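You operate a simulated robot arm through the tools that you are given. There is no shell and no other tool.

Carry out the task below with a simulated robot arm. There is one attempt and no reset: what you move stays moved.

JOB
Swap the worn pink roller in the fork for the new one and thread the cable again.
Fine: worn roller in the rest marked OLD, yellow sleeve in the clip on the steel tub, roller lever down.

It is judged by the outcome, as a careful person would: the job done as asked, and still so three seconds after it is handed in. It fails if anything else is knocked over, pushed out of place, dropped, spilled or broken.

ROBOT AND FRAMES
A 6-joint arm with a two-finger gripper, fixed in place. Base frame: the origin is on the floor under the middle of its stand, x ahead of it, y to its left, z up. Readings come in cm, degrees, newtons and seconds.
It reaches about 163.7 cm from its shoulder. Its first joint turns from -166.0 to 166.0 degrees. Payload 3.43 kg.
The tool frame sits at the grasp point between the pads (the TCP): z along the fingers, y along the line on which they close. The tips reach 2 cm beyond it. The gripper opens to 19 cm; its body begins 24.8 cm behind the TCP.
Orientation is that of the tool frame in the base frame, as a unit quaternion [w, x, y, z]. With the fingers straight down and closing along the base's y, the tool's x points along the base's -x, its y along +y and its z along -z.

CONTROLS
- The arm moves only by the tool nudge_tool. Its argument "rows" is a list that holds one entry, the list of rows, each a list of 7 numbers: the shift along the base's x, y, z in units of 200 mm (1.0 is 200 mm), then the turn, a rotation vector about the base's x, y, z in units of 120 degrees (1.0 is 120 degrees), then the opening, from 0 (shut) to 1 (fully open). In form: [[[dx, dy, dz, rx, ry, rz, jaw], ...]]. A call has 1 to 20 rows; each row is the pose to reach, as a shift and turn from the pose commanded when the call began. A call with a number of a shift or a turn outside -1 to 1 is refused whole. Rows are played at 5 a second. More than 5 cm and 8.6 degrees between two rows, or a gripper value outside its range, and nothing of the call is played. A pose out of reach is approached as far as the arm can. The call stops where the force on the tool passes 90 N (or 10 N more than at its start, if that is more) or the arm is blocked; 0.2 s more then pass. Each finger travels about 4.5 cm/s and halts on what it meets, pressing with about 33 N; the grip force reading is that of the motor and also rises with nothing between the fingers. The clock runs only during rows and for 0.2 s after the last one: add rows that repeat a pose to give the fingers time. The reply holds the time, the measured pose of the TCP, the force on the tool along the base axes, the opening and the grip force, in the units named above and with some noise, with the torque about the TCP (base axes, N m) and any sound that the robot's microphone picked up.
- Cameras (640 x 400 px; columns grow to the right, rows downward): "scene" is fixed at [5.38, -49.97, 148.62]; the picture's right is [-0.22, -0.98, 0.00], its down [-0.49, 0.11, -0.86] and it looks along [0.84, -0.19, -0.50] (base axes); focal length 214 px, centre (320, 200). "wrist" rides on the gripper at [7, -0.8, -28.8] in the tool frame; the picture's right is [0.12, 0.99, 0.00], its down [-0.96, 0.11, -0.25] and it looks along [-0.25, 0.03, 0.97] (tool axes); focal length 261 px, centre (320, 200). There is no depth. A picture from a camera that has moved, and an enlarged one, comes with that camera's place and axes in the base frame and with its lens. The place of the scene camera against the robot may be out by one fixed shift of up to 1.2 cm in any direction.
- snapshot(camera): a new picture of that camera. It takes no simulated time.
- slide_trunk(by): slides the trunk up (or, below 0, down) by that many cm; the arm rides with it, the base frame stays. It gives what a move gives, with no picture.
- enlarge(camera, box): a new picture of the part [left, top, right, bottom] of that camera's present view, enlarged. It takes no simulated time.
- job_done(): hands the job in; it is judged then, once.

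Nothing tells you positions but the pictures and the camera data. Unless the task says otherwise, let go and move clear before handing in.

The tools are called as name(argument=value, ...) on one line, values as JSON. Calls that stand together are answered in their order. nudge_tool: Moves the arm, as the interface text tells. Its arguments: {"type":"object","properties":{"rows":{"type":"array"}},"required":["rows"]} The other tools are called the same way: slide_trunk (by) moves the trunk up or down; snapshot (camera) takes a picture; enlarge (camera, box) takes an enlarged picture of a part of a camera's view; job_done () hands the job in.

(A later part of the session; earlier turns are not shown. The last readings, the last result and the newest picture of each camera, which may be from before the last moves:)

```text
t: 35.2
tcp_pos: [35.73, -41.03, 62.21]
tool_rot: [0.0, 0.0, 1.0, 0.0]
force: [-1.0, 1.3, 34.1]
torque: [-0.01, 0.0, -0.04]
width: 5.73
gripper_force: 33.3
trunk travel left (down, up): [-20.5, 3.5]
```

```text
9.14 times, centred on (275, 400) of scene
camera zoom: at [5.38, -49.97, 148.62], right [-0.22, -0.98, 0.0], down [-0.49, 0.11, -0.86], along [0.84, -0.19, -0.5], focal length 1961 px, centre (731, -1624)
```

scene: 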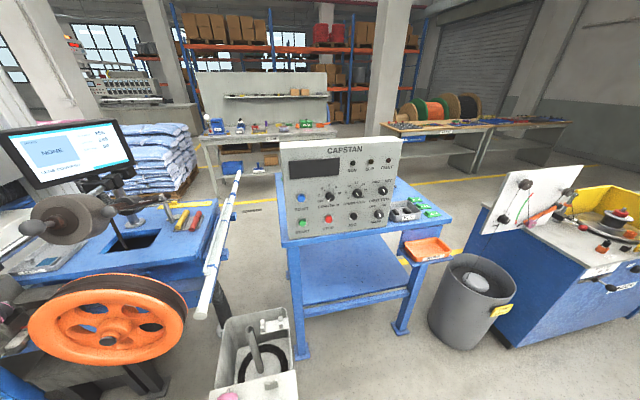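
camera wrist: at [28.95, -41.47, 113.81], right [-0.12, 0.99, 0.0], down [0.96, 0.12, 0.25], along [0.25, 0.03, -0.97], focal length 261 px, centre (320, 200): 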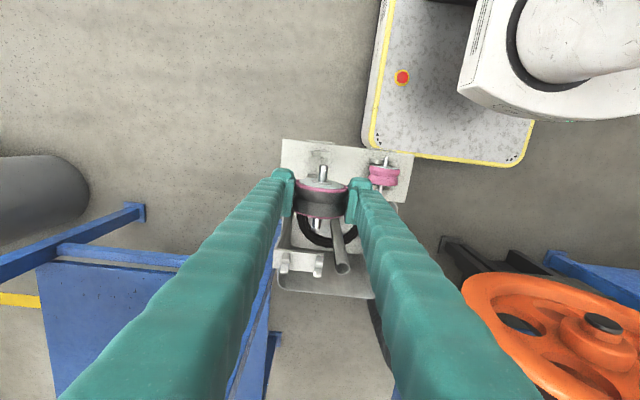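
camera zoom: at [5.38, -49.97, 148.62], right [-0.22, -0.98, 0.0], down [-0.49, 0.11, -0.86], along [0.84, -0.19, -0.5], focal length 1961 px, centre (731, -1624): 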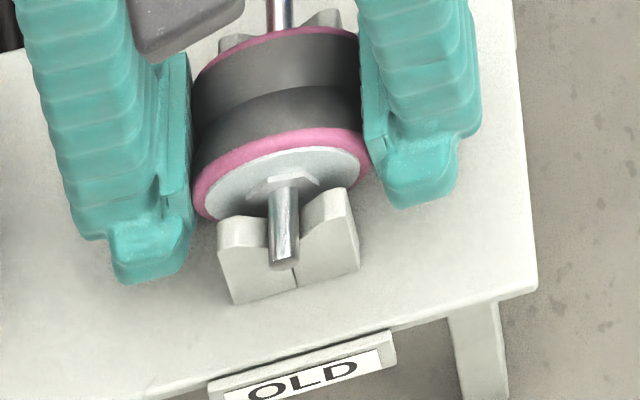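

It touched with 34 N; the axle seems ~0.4 cm toward +y of the notch bottom. I ease up, shift slightly, and seat it again.

nudge_tool(rows=[[[0, 0, 0.015, 0, 0, 0, 0.2], [0, -0.01, 0.02, 0, 0, 0, 0.2], [0, -0.018, 0.02, 0, 0, 0, 0.2], [0, -0.018, 0.01, 0, 0, 0, 0.2], [0, -0.018, 0.0, 0, 0, 0, 0.2], [0, -0.018, 0.0, 0, 0, 0, 0.2]]])

enlarge(camera="scene", box=[240, 399, 310, 400])

enlarge(camera="wrist", box=[270, 130, 370, 240])

```text
t: 36.6
tcp_pos: [35.65, -41.22, 62.12]
tool_rot: [0.001, -0.001, 1.0, 0.0]
force: [1.0, 22.6, 29.2]
torque: [-0.14, 0.0, -0.01]
width: 5.76
gripper_force: 33.0
trunk travel left (down, up): [-20.5, 3.5]
```

```text
9.14 times, centred on (275, 400) of scene
camera zoom: at [5.38, -49.97, 148.62], right [-0.22, -0.98, 0.0], down [-0.49, 0.11, -0.86], along [0.84, -0.19, -0.5], focal length 1961 px, centre (731, -1624)
```

zoom: 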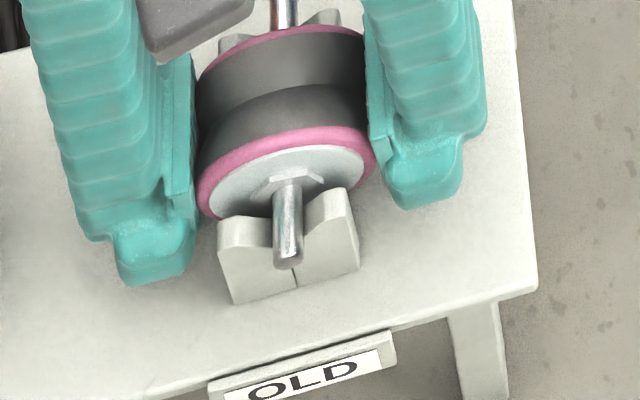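

```text
3.64 times, centred on (320, 185) of wrist
camera zoom: at [28.58, -42.05, 90.92], right [-0.12, 0.99, 0.0], down [0.96, 0.12, 0.25], along [0.25, 0.03, -0.97], focal length 948 px, centre (320, 254)
```

zoom: 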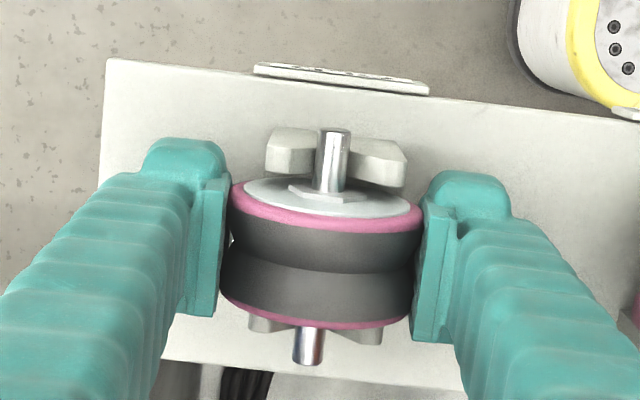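

The lateral force shows the earlier y was the true centre. I go back there, relieve the pressure and open the gripper slowly.

nudge_tool(rows=[[[0, 0.009, 0.008, 0, 0, 0, 0.2], [0, 0.018, 0.008, 0, 0, 0, 0.2], [0, 0.018, 0.006, 0, 0, 0, 0.2], [0, 0.018, 0.006, 0, 0, 0, 0.2]]])

```text
t: 37.6
tcp_pos: [35.69, -40.86, 62.32]
tool_rot: [0.001, 0.0, 1.0, 0.0]
force: [0.1, -0.7, -1.5]
torque: [0.02, 0.0, -0.01]
width: 5.75
gripper_force: 32.6
trunk travel left (down, up): [-20.5, 3.5]
```

nudge_tool(rows=[[[0, -0.004, -0.006, 0, 0, 0, 0.2], [0, -0.004, -0.006, 0, 0, 0, 0.25], [0, -0.004, -0.006, 0, 0, 0, 0.3], [0, -0.004, -0.006, 0, 0, 0, 0.33], [0, -0.004, -0.006, 0, 0, 0, 0.36], [0, -0.004, -0.006, 0, 0, 0, 0.38], [0, -0.004, -0.006, 0, 0, 0, 0.38]]])

enlarge(camera="scene", box=[230, 399, 310, 400])

enlarge(camera="wrist", box=[270, 130, 370, 240])

```text
t: 39.2
tcp_pos: [35.65, -41.08, 62.04]
tool_rot: [0.0, 0.001, 1.0, 0.001]
force: [-0.1, -0.2, -0.6]
torque: [0.0, 0.0, 0.01]
width: 7.21
gripper_force: 0.1
trunk travel left (down, up): [-20.5, 3.5]
```

```text
8.00 times, centred on (270, 400) of scene
camera zoom: at [5.38, -49.97, 148.62], right [-0.22, -0.98, 0.0], down [-0.49, 0.11, -0.86], along [0.84, -0.19, -0.5], focal length 1716 px, centre (720, -1396)
```

zoom: 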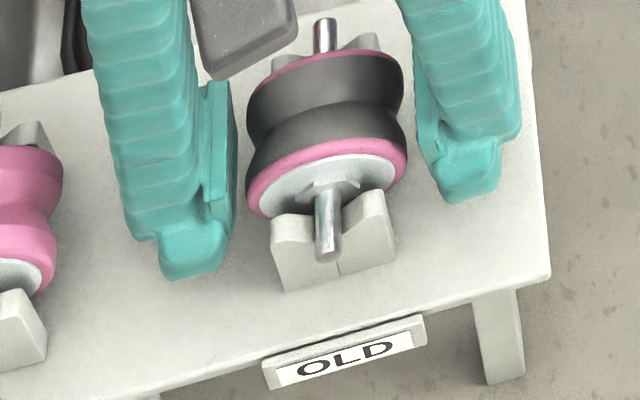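

```text
3.64 times, centred on (320, 185) of wrist
camera zoom: at [28.59, -41.94, 90.87], right [-0.12, 0.99, 0.0], down [0.96, 0.12, 0.25], along [0.25, 0.03, -0.97], focal length 948 px, centre (320, 254)
```

zoom: 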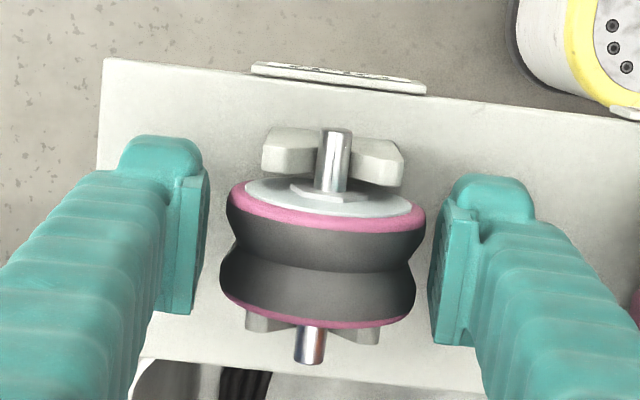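

The worn roller is seated in OLD. I lift off and move over the NEW roller.

nudge_tool(rows=[[[0, 0, 0.1, 0, 0, 0, 0.42], [0, 0, 0.3, 0, 0, 0, 0.42], [0, 0, 0.5, 0, 0, 0, 0.42], [0, 0, 0.7, 0, 0, 0, 0.42], [0, 0.2, 0.7, 0, 0, 0, 0.42], [0, 0.4, 0.7, 0, 0, 0, 0.42], [0, 0.6, 0.7, 0, 0, 0, 0.42], [0, 0.655, 0.7, 0, 0, 0, 0.42], [0, 0.655, 0.7, 0, 0, 0, 0.42]]])

enlarge(camera="wrist", box=[250, 120, 390, 240])

enlarge(camera="scene", box=[180, 399, 300, 400])

```text
t: 41.2
tcp_pos: [35.82, -28.03, 76.0]
tool_rot: [-0.001, 0.0, 1.0, 0.0]
force: [-0.1, 0.0, 0.1]
torque: [0.02, 0.02, 0.0]
width: 7.99
gripper_force: 0.0
trunk travel left (down, up): [-20.5, 3.5]
```

```text
3.33 times, centred on (320, 180) of wrist
camera zoom: at [28.57, -28.83, 104.91], right [-0.12, 0.99, 0.0], down [0.96, 0.12, 0.25], along [0.25, 0.03, -0.97], focal length 869 px, centre (320, 267)
```

zoom: 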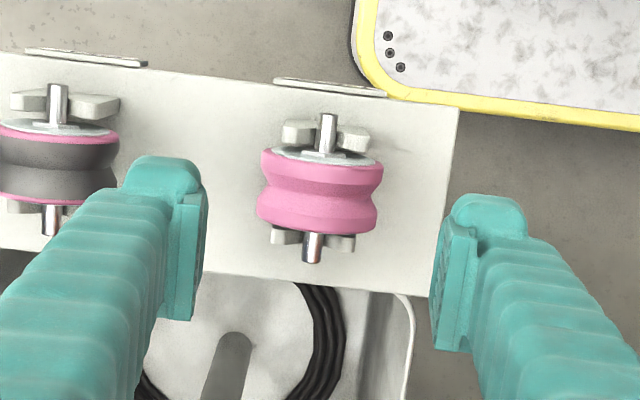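

```text
5.33 times, centred on (240, 400) of scene
camera zoom: at [5.38, -49.97, 148.62], right [-0.22, -0.98, 0.0], down [-0.49, 0.11, -0.86], along [0.84, -0.19, -0.5], focal length 1144 px, centre (747, -864)
```

zoom: 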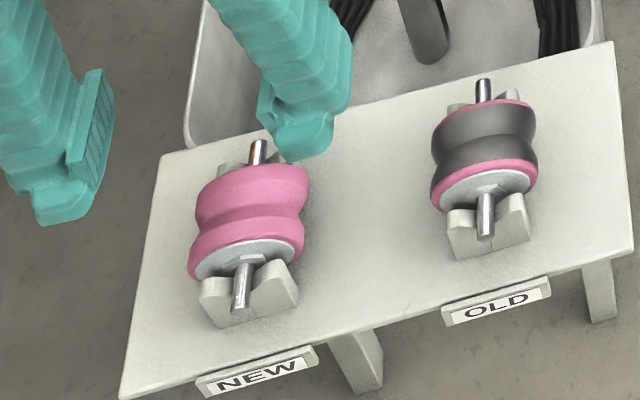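

Centred over the NEW roller (≈(35.7, −28.0)). I descend around it and grip.

nudge_tool(rows=[[[-0.005, 0, -0.2, 0, 0, 0, 0.42], [-0.005, 0, -0.4, 0, 0, 0, 0.42], [-0.005, 0, -0.55, 0, 0, 0, 0.42], [-0.005, 0, -0.65, 0, 0, 0, 0.42], [-0.005, 0, -0.7, 0, 0, 0, 0.42], [-0.005, 0, -0.7, 0, 0, 0, 0.42]]])

enlarge(camera="wrist", box=[250, 120, 390, 240])

enlarge(camera="scene", box=[180, 399, 280, 400])

```text
t: 42.6
tcp_pos: [36.87, -29.3, 62.82]
tool_rot: [-0.001, 0.0, 1.0, 0.001]
force: [0.0, 2.1, -1.1]
torque: [0.02, -0.01, 0.0]
width: 8.08
gripper_force: 0.6
out of reach, approached as far as the arm can: row 3, 4, 5, 6
trunk travel left (down, up): [-20.5, 3.5]
```

```text
3.33 times, centred on (320, 180) of wrist
camera zoom: at [29.92, -30.24, 91.77], right [-0.12, 0.99, 0.0], down [0.96, 0.11, 0.24], along [0.24, 0.03, -0.97], focal length 869 px, centre (320, 267)
```

zoom: 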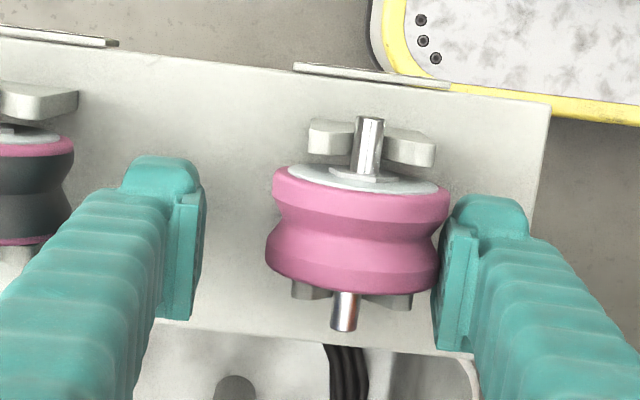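

```text
6.40 times, centred on (230, 400) of scene
camera zoom: at [5.38, -49.97, 148.62], right [-0.22, -0.98, 0.0], down [-0.49, 0.11, -0.86], along [0.84, -0.19, -0.5], focal length 1373 px, centre (896, -1077)
```

zoom: 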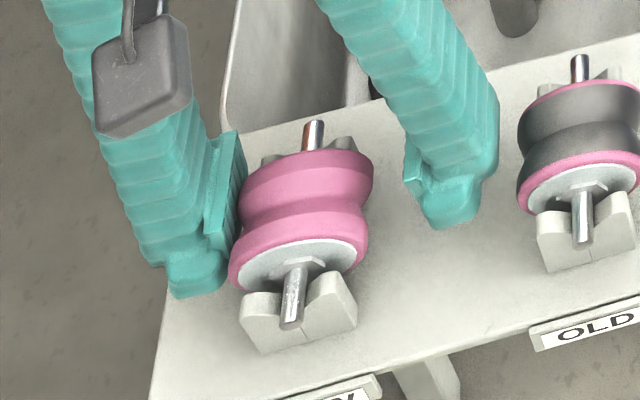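

The arm can't reach that near its base at this height and drifted aside (no contact force). I back up, and will lower the trunk to gain inner reach.

nudge_tool(rows=[[[0, 0, 0.15, 0, 0, 0, 0.42], [0, 0, 0.35, 0, 0, 0, 0.42], [0, 0, 0.55, 0, 0, 0, 0.42], [0, 0, 0.75, 0, 0, 0, 0.42], [0, 0, 0.9, 0, 0, 0, 0.42]]])

enlarge(camera="scene", box=[180, 399, 300, 400])

```text
t: 43.8
tcp_pos: [37.07, -29.11, 81.01]
tool_rot: [-0.001, 0.0, 1.0, 0.001]
force: [-0.1, -0.1, -0.7]
torque: [0.03, 0.03, -0.02]
width: 7.98
gripper_force: 0.0
trunk travel left (down, up): [-20.5, 3.5]
```

```text
5.33 times, centred on (240, 400) of scene
camera zoom: at [5.38, -49.97, 148.62], right [-0.22, -0.98, 0.0], down [-0.49, 0.11, -0.86], along [0.84, -0.19, -0.5], focal length 1144 px, centre (747, -864)
```

zoom: 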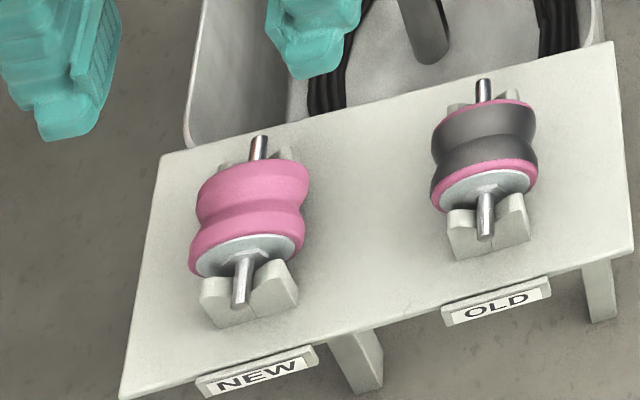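

NEW roller is undisturbed. I raise the hand and slide the trunk down 15 cm.

nudge_tool(rows=[[[0, 0, 0.2, 0, 0, 0, 0.42], [0, 0, 0.4, 0, 0, 0, 0.42], [0, 0, 0.6, 0, 0, 0, 0.42], [0, 0, 0.75, 0, 0, 0, 0.42]]])

slide_trunk(by=-15)

snapshot(camera="wrist")

snapshot(camera="scene")

```text
t: 44.8
tcp_pos: [37.13, -29.24, 95.68]
tool_rot: [-0.001, 0.0, 1.0, 0.002]
force: [-0.2, -0.8, 0.7]
torque: [-0.01, 0.04, -0.01]
width: 7.97
gripper_force: 0.1
trunk travel left (down, up): [-20.5, 3.5]
```

```text
t: 46.5
tcp_pos: [37.07, -29.32, 80.84]
tool_rot: [-0.001, 0.0, 1.0, 0.001]
force: [0.4, 0.6, -0.5]
torque: [0.0, 0.02, 0.01]
width: 7.97
gripper_force: 0.1
trunk travel left (down, up): [-5.5, 18.5]
```

```text
taken
camera wrist: at [29.9, -30.14, 109.72], right [-0.12, 0.99, 0.0], down [0.96, 0.12, 0.25], along [0.25, 0.03, -0.97], focal length 261 px, centre (320, 200)
```

wrist: 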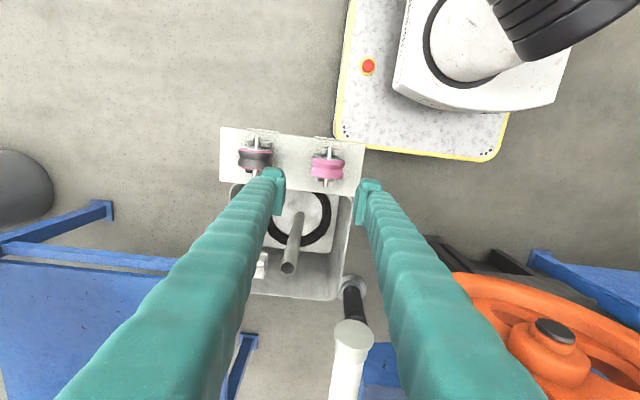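

```text
taken
```

scene: 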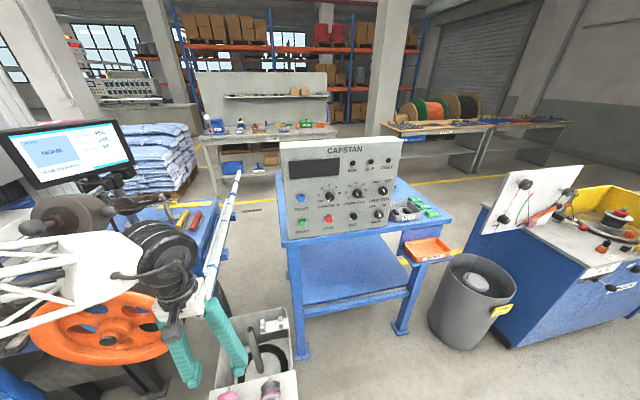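

nudge_tool(rows=[[[-0.035, 0.033, -0.05, 0, 0, 0, 0.42], [-0.068, 0.066, -0.15, 0, 0, 0, 0.42], [-0.068, 0.066, -0.25, 0, 0, 0, 0.42], [-0.068, 0.066, -0.25, 0, 0, 0, 0.42]]])

enlarge(camera="wrist", box=[250, 120, 390, 240])

```text
t: 47.5
tcp_pos: [35.59, -28.04, 75.95]
tool_rot: [0.001, 0.001, 1.0, 0.001]
force: [0.0, 0.2, 0.3]
torque: [-0.01, 0.02, -0.04]
width: 7.98
gripper_force: 0.1
trunk travel left (down, up): [-5.5, 18.5]
```

```text
3.33 times, centred on (320, 180) of wrist
camera zoom: at [28.47, -28.76, 104.79], right [-0.12, 0.99, 0.0], down [0.96, 0.12, 0.25], along [0.25, 0.03, -0.97], focal length 869 px, centre (320, 267)
```

zoom: 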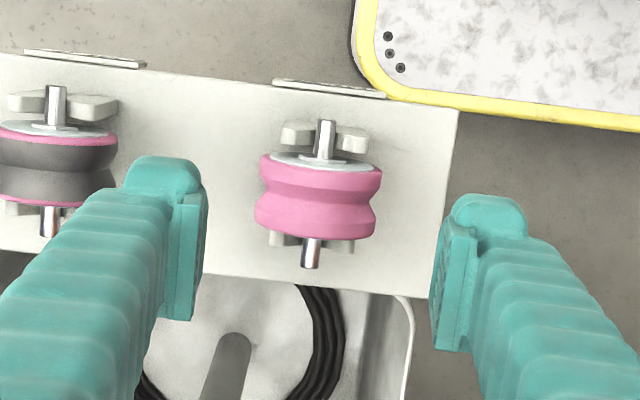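

nudge_tool(rows=[[[0.005, 0, -0.15, 0, 0, 0, 0.42], [0.005, 0, -0.3, 0, 0, 0, 0.42], [0.005, 0, -0.4, 0, 0, 0, 0.42], [0.005, 0, -0.4, 0, 0, 0, 0.42]]])

enlarge(camera="wrist", box=[250, 120, 390, 240])

```text
t: 48.5
tcp_pos: [35.75, -27.86, 67.94]
tool_rot: [0.0, 0.0, 1.0, 0.0]
force: [-0.1, 0.0, 0.3]
torque: [-0.04, -0.02, 0.01]
width: 7.97
gripper_force: 0.0
trunk travel left (down, up): [-5.5, 18.5]
```

```text
3.33 times, centred on (320, 180) of wrist
camera zoom: at [28.57, -28.7, 96.77], right [-0.12, 0.99, 0.0], down [0.96, 0.12, 0.25], along [0.25, 0.03, -0.97], focal length 869 px, centre (320, 267)
```

zoom: 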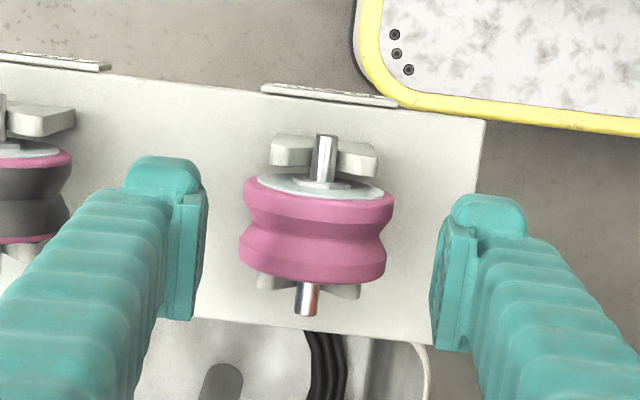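

Reach is fine now. I go down to grip height and close.

nudge_tool(rows=[[[0, -0.006, -0.1, 0, 0, 0, 0.42], [0, -0.006, -0.2, 0, 0, 0, 0.42], [0, -0.006, -0.27, 0, 0, 0, 0.42], [0, -0.006, -0.295, 0, 0, 0, 0.42], [0, -0.006, -0.295, 0, 0, 0, 0.42]]])

enlarge(camera="wrist", box=[250, 120, 390, 240])

enlarge(camera="scene", box=[180, 399, 280, 400])

```text
t: 49.8
tcp_pos: [35.7, -28.01, 62.14]
tool_rot: [0.0, 0.0, 1.0, -0.001]
force: [0.9, -0.8, -0.1]
torque: [0.01, 0.04, 0.02]
width: 7.98
gripper_force: 0.0
trunk travel left (down, up): [-5.5, 18.5]
```

```text
3.33 times, centred on (320, 180) of wrist
camera zoom: at [28.58, -28.88, 90.87], right [-0.12, 0.99, 0.0], down [0.96, 0.12, 0.25], along [0.25, 0.03, -0.97], focal length 869 px, centre (320, 267)
```

zoom: 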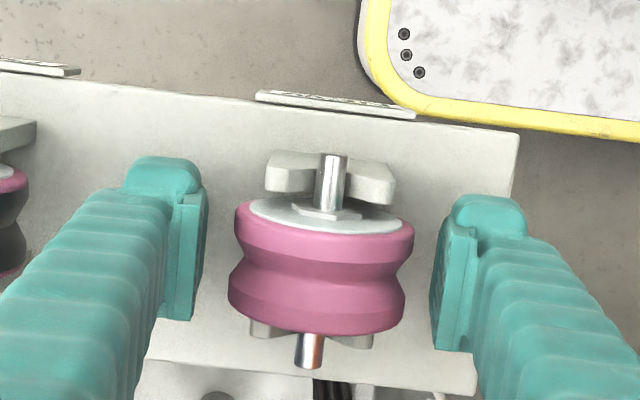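

```text
6.40 times, centred on (230, 400) of scene
camera zoom: at [5.38, -49.97, 148.62], right [-0.22, -0.98, 0.0], down [-0.49, 0.11, -0.86], along [0.84, -0.19, -0.5], focal length 1373 px, centre (896, -1077)
```

zoom: 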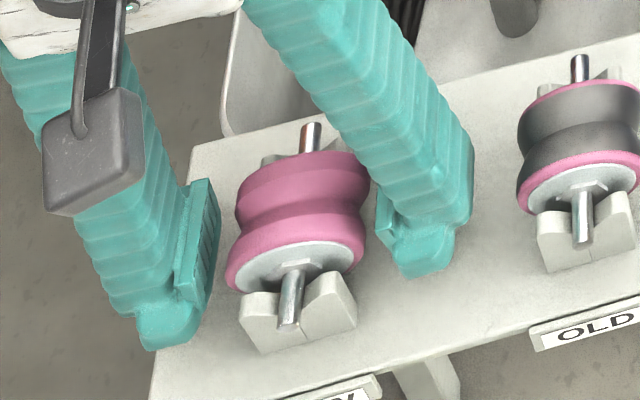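

nudge_tool(rows=[[[0, 0, 0, 0, 0, 0, 0.36], [0, 0, 0, 0, 0, 0, 0.32], [0, 0, 0, 0, 0, 0, 0.28], [0, 0, 0, 0, 0, 0, 0.2], [0, 0, 0, 0, 0, 0, 0.2], [0, 0, 0, 0, 0, 0, 0.2]]])

enlarge(camera="scene", box=[180, 399, 280, 400])

```text
t: 51.1
tcp_pos: [35.8, -27.95, 61.99]
tool_rot: [0.0, 0.0, 1.0, 0.0]
force: [-0.5, 1.0, -0.2]
torque: [-0.02, 0.0, -0.05]
width: 5.71
gripper_force: 32.7
trunk travel left (down, up): [-5.5, 18.5]
```

```text
6.40 times, centred on (230, 400) of scene
camera zoom: at [5.38, -49.97, 148.62], right [-0.22, -0.98, 0.0], down [-0.49, 0.11, -0.86], along [0.84, -0.19, -0.5], focal length 1373 px, centre (896, -1077)
```

zoom: 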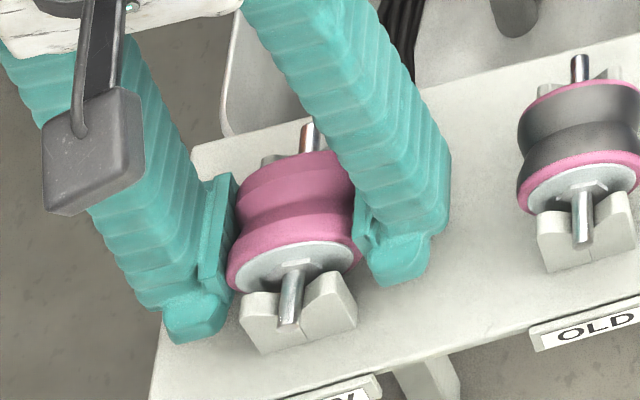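

Gripped. Slow lift out of the NEW rest.

nudge_tool(rows=[[[0, 0, 0.01, 0, 0, 0, 0.2], [0, 0, 0.02, 0, 0, 0, 0.2], [0, 0, 0.035, 0, 0, 0, 0.2], [0, 0, 0.05, 0, 0, 0, 0.2], [0, 0, 0.08, 0, 0, 0, 0.2], [0, 0, 0.12, 0, 0, 0, 0.2], [0, 0, 0.17, 0, 0, 0, 0.2], [0, 0, 0.25, 0, 0, 0, 0.2]]])

enlarge(camera="scene", box=[180, 399, 280, 400])

enlarge(camera="wrist", box=[250, 120, 390, 240])

```text
t: 53.0
tcp_pos: [35.67, -28.02, 67.0]
tool_rot: [0.0, 0.001, 1.0, 0.001]
force: [0.2, -0.6, -1.2]
torque: [0.04, 0.03, -0.02]
width: 5.71
gripper_force: 33.0
trunk travel left (down, up): [-5.5, 18.5]
```

```text
6.40 times, centred on (230, 400) of scene
camera zoom: at [5.38, -49.97, 148.62], right [-0.22, -0.98, 0.0], down [-0.49, 0.11, -0.86], along [0.84, -0.19, -0.5], focal length 1373 px, centre (896, -1077)
```

zoom: 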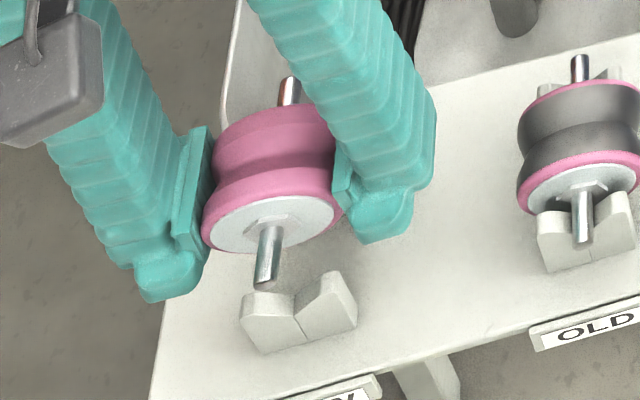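

```text
3.33 times, centred on (320, 180) of wrist
camera zoom: at [28.63, -28.97, 95.84], right [-0.12, 0.99, 0.0], down [0.96, 0.12, 0.25], along [0.25, 0.03, -0.97], focal length 869 px, centre (320, 267)
```

zoom: 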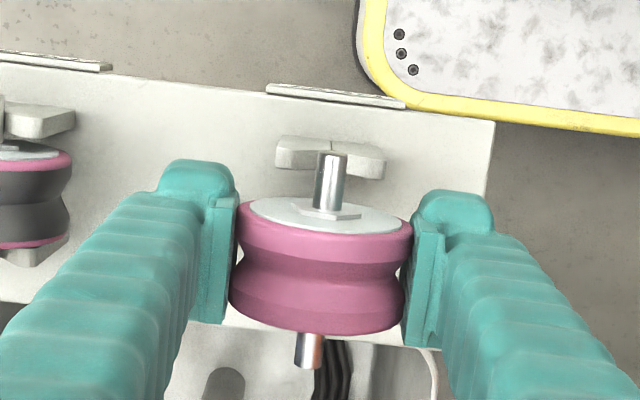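

New roller held well. I raise it, bring the trunk back up, and carry it to the fork along the same path.

nudge_tool(rows=[[[0, 0, 0.2, 0, 0, 0, 0.2], [0, 0, 0.4, 0, 0, 0, 0.2], [0, 0, 0.6, 0, 0, 0, 0.2], [0, 0, 0.8, 0, 0, 0, 0.2], [0, 0, 1.0, 0, 0, 0, 0.2]]])

slide_trunk(by=15)

nudge_tool(rows=[[[0, 0.1, 0.2, 0, 0, 0, 0.2], [0, 0.2, 0.4, 0, 0, 0, 0.2], [0.02, 0.35, 0.6, 0, 0, 0, 0.2], [0.04, 0.5, 0.78, 0, 0, 0, 0.2], [0.06, 0.65, 0.93, 0, 0, 0, 0.2], [0.08, 0.82, 1.0, 0, 0, 0, 0.2], [0.1, 1.0, 1.0, 0, 0, 0, 0.2]]])

snapshot(camera="wrist")

```text
t: 54.1
tcp_pos: [35.92, -28.26, 86.4]
tool_rot: [-0.005, -0.001, 1.0, 0.005]
force: [1.0, -0.7, -0.7]
torque: [0.03, 0.06, 0.0]
width: 5.72
gripper_force: 33.1
trunk travel left (down, up): [-5.5, 18.5]
```

```text
t: 55.9
tcp_pos: [35.9, -28.17, 101.63]
tool_rot: [-0.003, 0.0, 1.0, 0.003]
force: [0.3, 0.5, -2.2]
torque: [0.01, 0.0, -0.03]
width: 5.72
gripper_force: 33.1
trunk travel left (down, up): [-20.5, 3.5]
```

```text
refused: row 3 steps farther than a row can; nothing moved
```

```text
taken
camera wrist: at [29.01, -29.27, 130.4], right [-0.12, 0.99, 0.01], down [0.96, 0.11, 0.24], along [0.24, 0.04, -0.97], focal length 261 px, centre (320, 200)
```

wrist: 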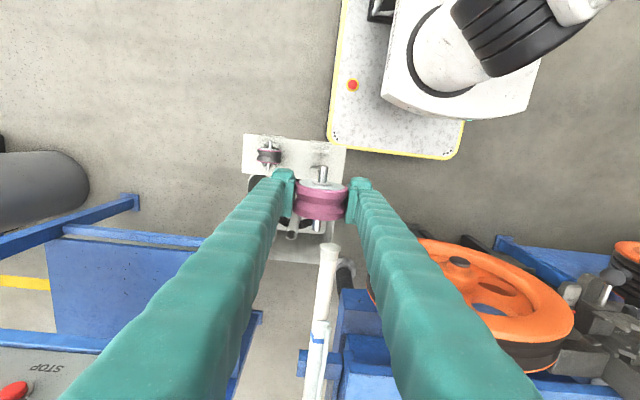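

nudge_tool(rows=[[[0, 0.1, 0.18, 0, 0, 0, 0.2], [0, 0.2, 0.36, 0, 0, 0, 0.2], [0.02, 0.32, 0.54, 0, 0, 0, 0.2], [0.04, 0.44, 0.72, 0, 0, 0, 0.2], [0.06, 0.56, 0.88, 0, 0, 0, 0.2], [0.08, 0.7, 1.0, 0, 0, 0, 0.2], [0.1, 0.85, 1.0, 0, 0, 0, 0.2], [0.12, 1.0, 1.0, 0, 0, 0, 0.2]]])

nudge_tool(rows=[[[0.02, 0.15, 0.12, 0, 0, 0, 0.2], [0.04, 0.3, 0.17, 0, 0, 0, 0.2], [0.06, 0.5, 0.17, 0, 0, 0, 0.2], [0.08, 0.7, 0.17, 0, 0, 0, 0.2], [0.1, 0.9, 0.17, 0, 0, 0, 0.2]]])

snapshot(camera="wrist")

```text
t: 57.7
tcp_pos: [38.28, -7.99, 121.95]
tool_rot: [0.0, 0.0, 1.0, 0.0]
force: [-0.2, -0.6, -1.2]
torque: [0.0, 0.01, 0.0]
width: 5.7
gripper_force: 33.2
trunk travel left (down, up): [-20.5, 3.5]
```

```text
t: 58.9
tcp_pos: [40.31, 10.07, 125.32]
tool_rot: [0.001, 0.001, 1.0, -0.001]
force: [-0.7, 0.0, -1.5]
torque: [0.08, -0.07, -0.02]
width: 5.71
gripper_force: 32.9
trunk travel left (down, up): [-20.5, 3.5]
```

```text
taken
camera wrist: at [33.01, 9.25, 154.2], right [-0.12, 0.99, 0.0], down [0.96, 0.11, 0.25], along [0.25, 0.03, -0.97], focal length 261 px, centre (320, 200)
```

wrist: 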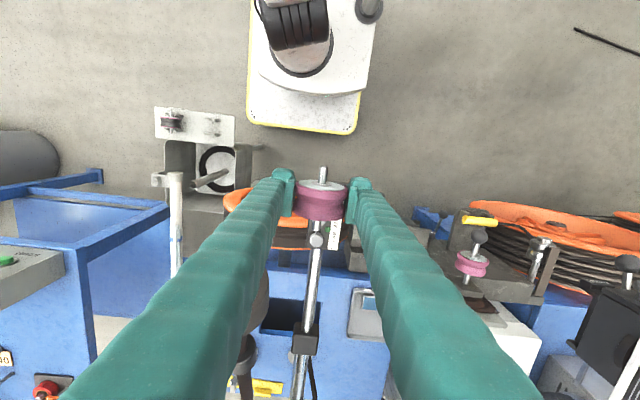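

nudge_tool(rows=[[[0.05, 0.2, 0, 0, 0, 0, 0.2], [0.15, 0.4, 0, 0, 0, 0, 0.2], [0.3, 0.55, 0, 0, 0, 0, 0.2], [0.45, 0.68, 0, 0, 0, 0, 0.2], [0.62, 0.78, 0, 0, 0, 0, 0.2], [0.8, 0.822, -0.05, 0, 0, 0, 0.2], [0.8, 0.822, -0.25, 0, 0, 0, 0.2], [0.8, 0.822, -0.45, 0, 0, 0, 0.2], [0.8, 0.822, -0.65, 0, 0, 0, 0.2], [0.8, 0.822, -0.85, 0, 0, 0, 0.2], [0.8, 0.822, -1.0, 0, 0, 0, 0.2], [0.8, 0.822, -1.0, 0, 0, 0, 0.2]]])

enlarge(camera="wrist", box=[250, 100, 390, 230])

enlarge(camera="scene", box=[0, 260, 1, 400])

```text
t: 61.5
tcp_pos: [56.21, 26.47, 105.35]
tool_rot: [0.0, 0.001, 1.0, 0.0]
force: [0.0, 0.2, -1.8]
torque: [0.01, -0.01, 0.02]
width: 5.74
gripper_force: 32.9
trunk travel left (down, up): [-20.5, 3.5]
```

```text
3.08 times, centred on (320, 165) of wrist
camera zoom: at [49.09, 25.51, 134.18], right [-0.12, 0.99, 0.0], down [0.96, 0.12, 0.25], along [0.25, 0.03, -0.97], focal length 802 px, centre (320, 308)
```

zoom: 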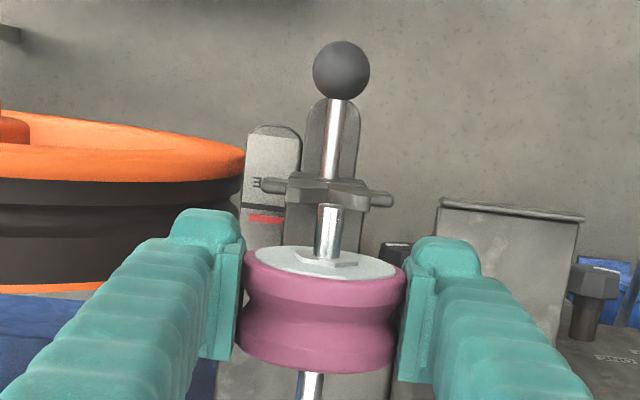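

```text
2.86 times, centred on (0, 330) of scene
camera zoom: at [5.38, -49.97, 148.62], right [-0.22, -0.98, 0.0], down [-0.49, 0.11, -0.86], along [0.84, -0.19, -0.5], focal length 613 px, centre (1233, -171)
```

zoom: 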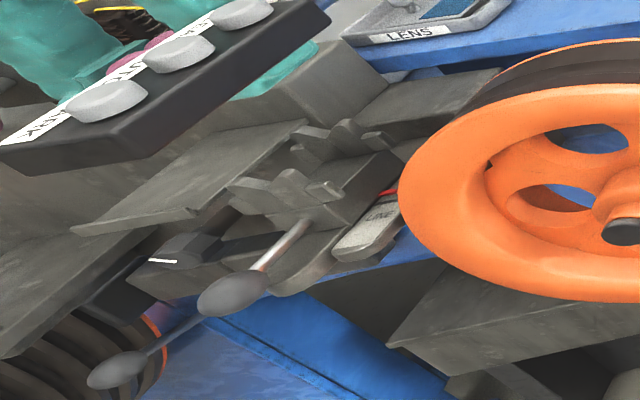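

Aligned over the fork. I lower to just above seating height and check.

nudge_tool(rows=[[[0.007, 0.003, -0.12, 0, 0, 0, 0.2], [0.007, 0.003, -0.24, 0, 0, 0, 0.2], [0.007, 0.003, -0.34, 0, 0, 0, 0.2], [0.007, 0.003, -0.42, 0, 0, 0, 0.2], [0.007, 0.003, -0.48, 0, 0, 0, 0.2], [0.007, 0.003, -0.48, 0, 0, 0, 0.2]]])

enlarge(camera="wrist", box=[250, 100, 390, 230])

enlarge(camera="scene", box=[0, 270, 1, 400])

```text
t: 62.9
tcp_pos: [56.26, 26.47, 95.69]
tool_rot: [0.0, 0.0, 1.0, 0.001]
force: [0.5, -0.7, -0.7]
torque: [0.03, 0.01, 0.01]
width: 5.72
gripper_force: 32.8
trunk travel left (down, up): [-20.5, 3.5]
```

```text
3.08 times, centred on (320, 165) of wrist
camera zoom: at [49.15, 25.58, 124.57], right [-0.12, 0.99, 0.0], down [0.96, 0.12, 0.25], along [0.25, 0.03, -0.97], focal length 802 px, centre (320, 308)
```

zoom: 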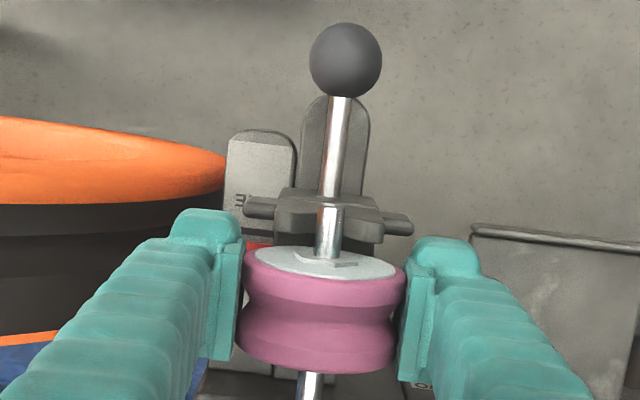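

```text
3.08 times, centred on (0, 335) of scene
camera zoom: at [5.38, -49.97, 148.62], right [-0.22, -0.98, 0.0], down [-0.49, 0.11, -0.86], along [0.84, -0.19, -0.5], focal length 660 px, centre (1303, -215)
```

zoom: 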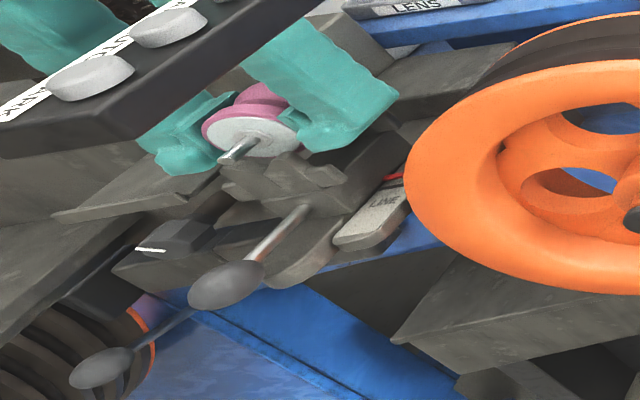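

The trajectory projects right onto the seated position seen before. I lower the last ~1.7 cm slowly.

nudge_tool(rows=[[[0.003, 0.003, -0.02, 0, 0, 0, 0.2], [0.003, 0.003, -0.04, 0, 0, 0, 0.2], [0.003, 0.003, -0.06, 0, 0, 0, 0.2], [0.003, 0.003, -0.07, 0, 0, 0, 0.2], [0.003, 0.003, -0.08, 0, 0, 0, 0.2], [0.003, 0.003, -0.08, 0, 0, 0, 0.2]]])

enlarge(camera="wrist", box=[250, 100, 390, 230])

enlarge(camera="scene", box=[0, 270, 1, 400])

```text
t: 64.3
tcp_pos: [56.41, 26.58, 94.11]
tool_rot: [0.0, 0.0, 1.0, 0.001]
force: [-0.1, 0.5, -0.6]
torque: [-0.01, 0.03, 0.0]
width: 5.72
gripper_force: 32.9
trunk travel left (down, up): [-20.5, 3.5]
```

```text
3.08 times, centred on (320, 165) of wrist
camera zoom: at [49.25, 25.65, 122.99], right [-0.12, 0.99, 0.0], down [0.96, 0.12, 0.25], along [0.25, 0.03, -0.97], focal length 802 px, centre (320, 308)
```

zoom: 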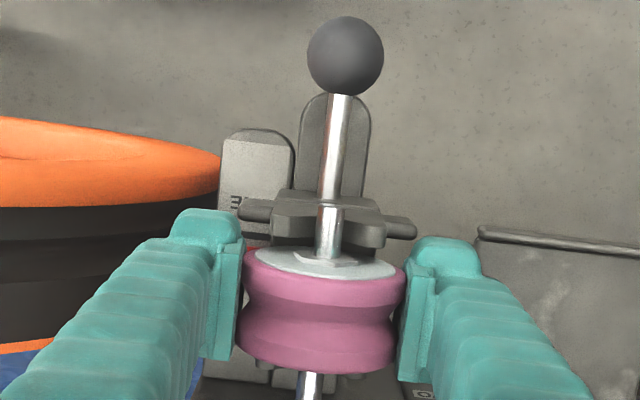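

```text
3.08 times, centred on (0, 335) of scene
camera zoom: at [5.38, -49.97, 148.62], right [-0.22, -0.98, 0.0], down [-0.49, 0.11, -0.86], along [0.84, -0.19, -0.5], focal length 660 px, centre (1303, -215)
```

zoom: 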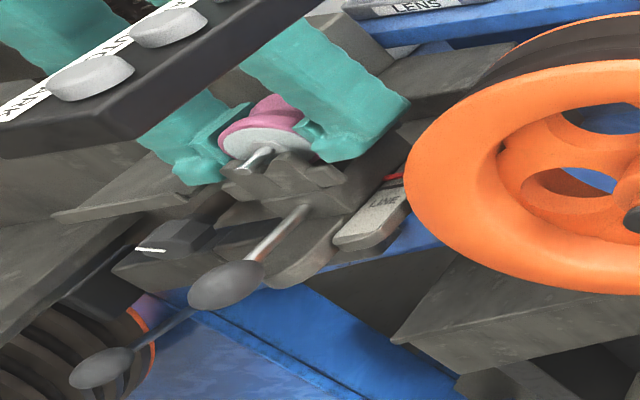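

nudge_tool(rows=[[[0, 0, -0.006, 0, 0, 0, 0.2], [0, 0, -0.012, 0, 0, 0, 0.2], [0, 0, -0.012, 0, 0, 0, 0.2]]])

```text
t: 65.1
tcp_pos: [56.39, 26.45, 93.95]
tool_rot: [0.0, 0.0, 1.0, 0.0]
force: [0.5, 0.5, -0.8]
torque: [0.0, 0.01, 0.02]
width: 5.71
gripper_force: 33.1
trunk travel left (down, up): [-20.5, 3.5]
```

nudge_tool(rows=[[[0, 0, -0.006, 0, 0, 0, 0.2], [0, 0, -0.012, 0, 0, 0, 0.2], [0, 0, -0.012, 0, 0, 0, 0.2]]])

```text
t: 65.9
tcp_pos: [56.37, 26.54, 93.7]
tool_rot: [0.0, -0.001, 1.0, 0.0]
force: [-0.1, -0.2, -0.9]
torque: [0.01, -0.03, 0.0]
width: 5.7
gripper_force: 33.1
trunk travel left (down, up): [-20.5, 3.5]
```

nudge_tool(rows=[[[0, 0, -0.006, 0, 0, 0, 0.2], [0, 0, -0.012, 0, 0, 0, 0.2], [0, 0, -0.012, 0, 0, 0, 0.2]]])

enlarge(camera="scene", box=[0, 290, 1, 400])

enlarge(camera="wrist", box=[250, 110, 390, 250])

```text
t: 66.7
tcp_pos: [56.39, 26.5, 93.52]
tool_rot: [0.0, 0.0, 1.0, 0.001]
force: [0.6, -1.4, 17.7]
torque: [-0.02, 0.16, -0.02]
width: 5.72
gripper_force: 33.1
trunk travel left (down, up): [-20.5, 3.5]
```

```text
3.64 times, centred on (0, 345) of scene
camera zoom: at [5.38, -49.97, 148.62], right [-0.22, -0.98, 0.0], down [-0.49, 0.11, -0.86], along [0.84, -0.19, -0.5], focal length 780 px, centre (1482, -327)
```

zoom: 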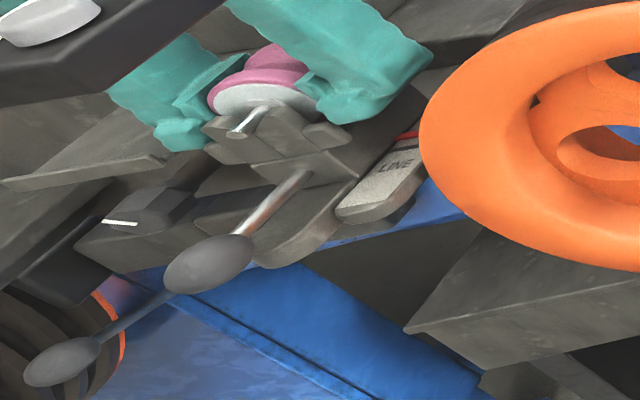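

```text
2.86 times, centred on (320, 180) of wrist
camera zoom: at [49.21, 25.61, 122.36], right [-0.12, 0.99, 0.0], down [0.96, 0.12, 0.25], along [0.25, 0.03, -0.97], focal length 745 px, centre (320, 257)
```

zoom: 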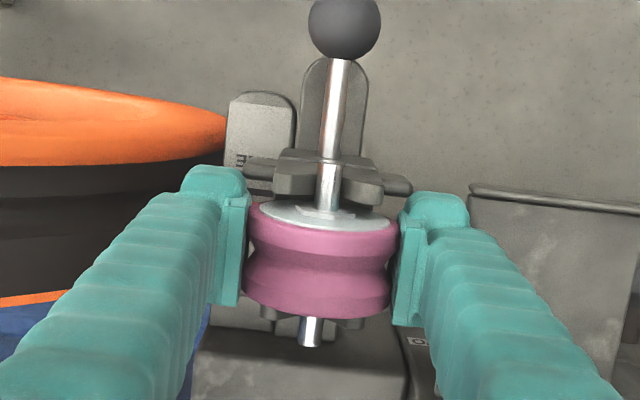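

It contacts both notches with 18 N, no lateral force. I open the gripper slowly and check the seat.

nudge_tool(rows=[[[0, 0, 0.003, 0, 0, 0, 0.25], [0, 0, 0.003, 0, 0, 0, 0.3], [0, 0, 0.003, 0, 0, 0, 0.33], [0, 0, 0.003, 0, 0, 0, 0.36], [0, 0, 0.003, 0, 0, 0, 0.39], [0, 0, 0.003, 0, 0, 0, 0.39]]])

enlarge(camera="scene", box=[0, 290, 1, 400])

enlarge(camera="wrist", box=[250, 110, 390, 250])

```text
t: 68.1
tcp_pos: [56.43, 26.62, 93.54]
tool_rot: [0.0, 0.0, 1.0, 0.001]
force: [-1.3, -2.3, -0.4]
torque: [-0.02, 0.02, 0.0]
width: 7.28
gripper_force: 0.0
trunk travel left (down, up): [-20.5, 3.5]
```

```text
3.64 times, centred on (0, 345) of scene
camera zoom: at [5.38, -49.97, 148.62], right [-0.22, -0.98, 0.0], down [-0.49, 0.11, -0.86], along [0.84, -0.19, -0.5], focal length 780 px, centre (1482, -327)
```

zoom: 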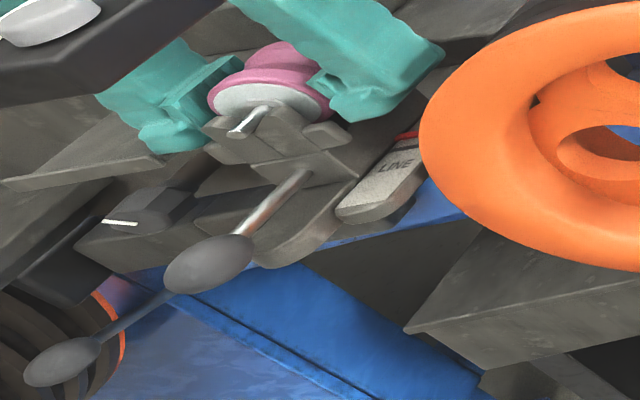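

```text
2.86 times, centred on (320, 180) of wrist
camera zoom: at [49.24, 25.65, 122.32], right [-0.12, 0.99, 0.0], down [0.96, 0.12, 0.25], along [0.25, 0.03, -0.97], focal length 745 px, centre (320, 257)
```

zoom: 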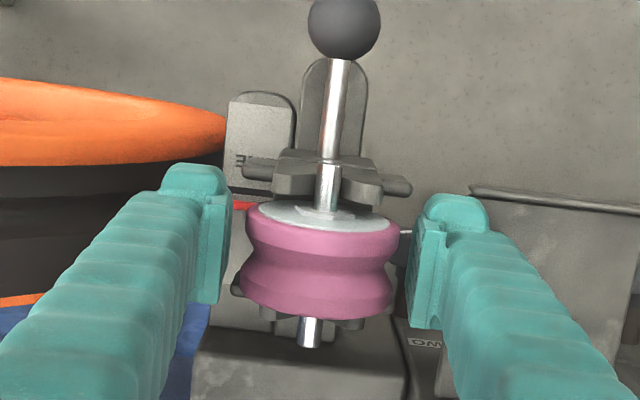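

The new roller sits in the fork. I lift clear, then turn the hand 90° so it can close across the sleeve (which lies along y).

nudge_tool(rows=[[[0, 0, 0.1, 0, 0, 0, 0.41], [0, 0, 0.25, 0, 0, 0, 0.41], [0, 0, 0.45, 0, 0, 0, 0.41], [0, 0, 0.65, 0, 0, 0, 0.41], [0, 0, 0.85, 0, 0, 0, 0.41], [0, 0, 1.0, 0, 0, 0, 0.41]]])

nudge_tool(rows=[[[0, 0, 0.1, 0, 0, 0.068, 0.41], [0, 0, 0.2, 0, 0, 0.136, 0.41], [-0.05, 0, 0.25, 0, 0, 0.204, 0.41], [-0.1, 0, 0.3, 0, 0, 0.272, 0.41], [-0.15, 0, 0.3, 0, 0, 0.34, 0.41], [-0.2, 0, 0.3, 0, 0, 0.408, 0.41], [-0.25, 0, 0.3, 0, 0, 0.476, 0.41], [-0.3, 0, 0.3, 0, 0, 0.544, 0.41], [-0.35, 0, 0.3, 0, 0, 0.612, 0.41], [-0.4, 0, 0.3, 0, 0, 0.68, 0.41], [-0.4, 0, 0.3, 0, 0, 0.75, 0.41]]])

snapshot(camera="wrist")

enlarge(camera="scene", box=[0, 290, 1, 400])

```text
t: 69.5
tcp_pos: [56.4, 26.5, 113.65]
tool_rot: [0.0, 0.0, 1.0, 0.0]
force: [0.4, -1.2, -1.4]
torque: [-0.01, 0.05, 0.0]
width: 7.8
gripper_force: 0.0
trunk travel left (down, up): [-20.5, 3.5]
```

```text
t: 71.9
tcp_pos: [48.34, 26.5, 119.56]
tool_rot: [0.0, 0.709, -0.706, 0.0]
force: [0.8, 1.0, -0.4]
torque: [0.02, 0.03, -0.01]
width: 7.75
gripper_force: 0.1
trunk travel left (down, up): [-20.5, 3.5]
```

```text
taken
camera wrist: at [49.2, 19.43, 148.33], right [-0.99, -0.12, 0.0], down [-0.12, 0.96, 0.25], along [-0.03, 0.25, -0.97], focal length 261 px, centre (320, 200)
```

wrist: 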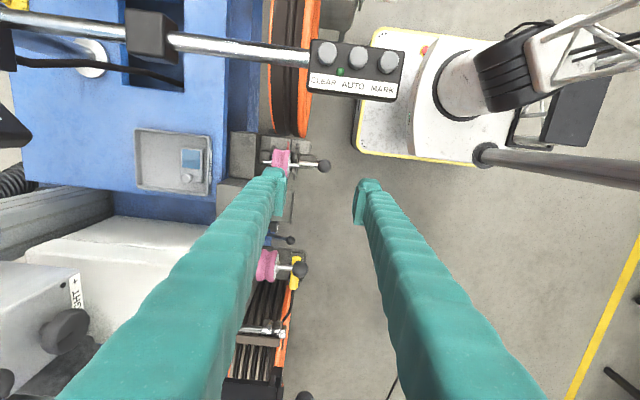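

```text
3.64 times, centred on (0, 345) of scene
camera zoom: at [5.38, -49.97, 148.62], right [-0.22, -0.98, 0.0], down [-0.49, 0.11, -0.86], along [0.84, -0.19, -0.5], focal length 780 px, centre (1482, -327)
```

zoom: 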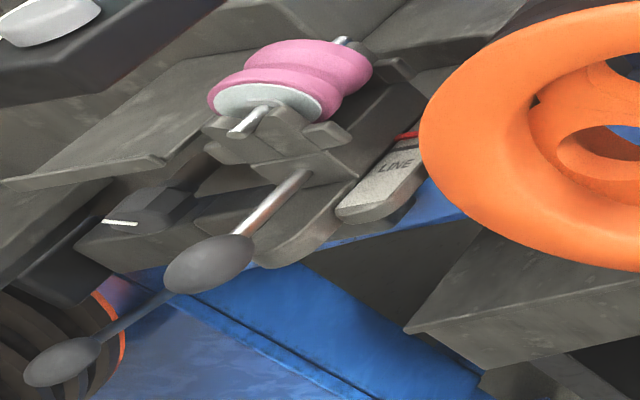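

The new roller is well seated. With the camera now on the −y side, I look at the raised roller, sleeve and pulley.

enlarge(camera="wrist", box=[220, 220, 340, 360])

enlarge(camera="wrist", box=[230, 130, 350, 240])

```text
2.86 times, centred on (280, 290) of wrist
camera zoom: at [49.2, 19.43, 148.33], right [-0.99, -0.12, 0.0], down [-0.12, 0.96, 0.25], along [-0.03, 0.25, -0.97], focal length 745 px, centre (434, -57)
```

zoom: 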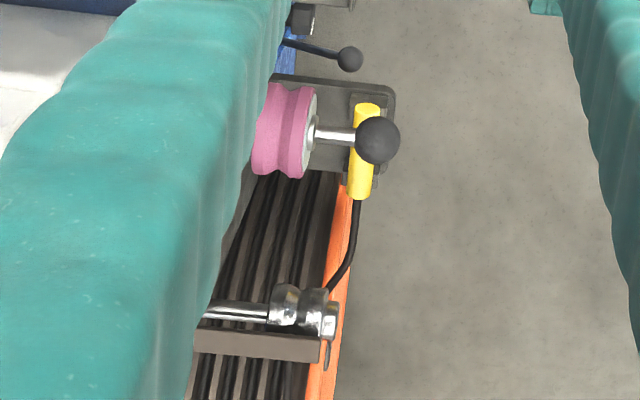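

```text
3.64 times, centred on (290, 185) of wrist
camera zoom: at [49.2, 19.43, 148.33], right [-0.99, -0.12, 0.0], down [-0.12, 0.96, 0.25], along [-0.03, 0.25, -0.97], focal length 948 px, centre (429, 254)
```

zoom: 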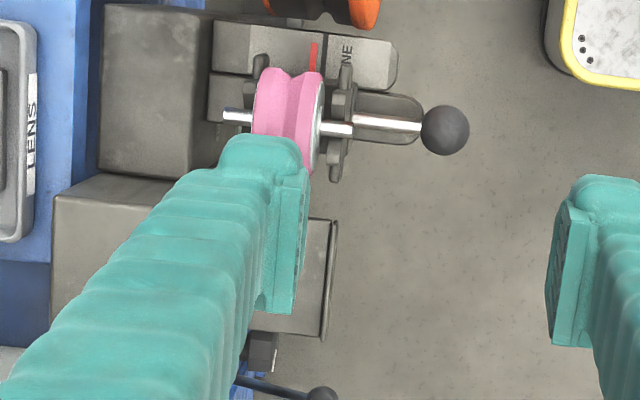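

Sleeve lies from y≈51.6 to 61.3 at x≈51.3, z≈85.5. I move in with a 35° tilt so the hand stays clear of the GUARD handle.

nudge_tool(rows=[[[-0.05, 0.12, 0, 0, -0.04, 0, 0.41], [-0.1, 0.25, 0, 0, -0.08, 0, 0.41], [-0.15, 0.38, -0.05, 0, -0.12, 0, 0.41], [-0.2, 0.5, -0.1, 0, -0.16, 0, 0.41], [-0.25, 0.62, -0.15, 0, -0.2, 0, 0.41], [-0.3, 0.75, -0.2, 0, -0.24, 0, 0.41], [-0.33, 0.88, -0.25, 0, -0.27, 0, 0.41], [-0.36, 1.0, -0.28, 0, -0.2917, 0, 0.41]]])

snapshot(camera="wrist")

```text
t: 73.7
tcp_pos: [41.19, 46.47, 113.86]
tool_rot: [0.214, -0.674, 0.674, -0.213]
force: [0.8, -1.1, 0.4]
torque: [0.14, 0.05, 0.1]
width: 7.77
gripper_force: 0.0
trunk travel left (down, up): [-20.5, 3.5]
```

```text
taken
camera wrist: at [25.27, 39.39, 138.02], right [-0.81, -0.12, -0.57], down [-0.24, 0.96, 0.14], along [0.53, 0.25, -0.81], focal length 261 px, centre (320, 200)
```

wrist: 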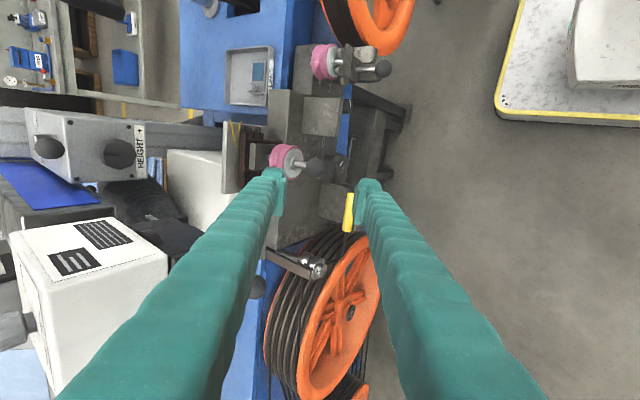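

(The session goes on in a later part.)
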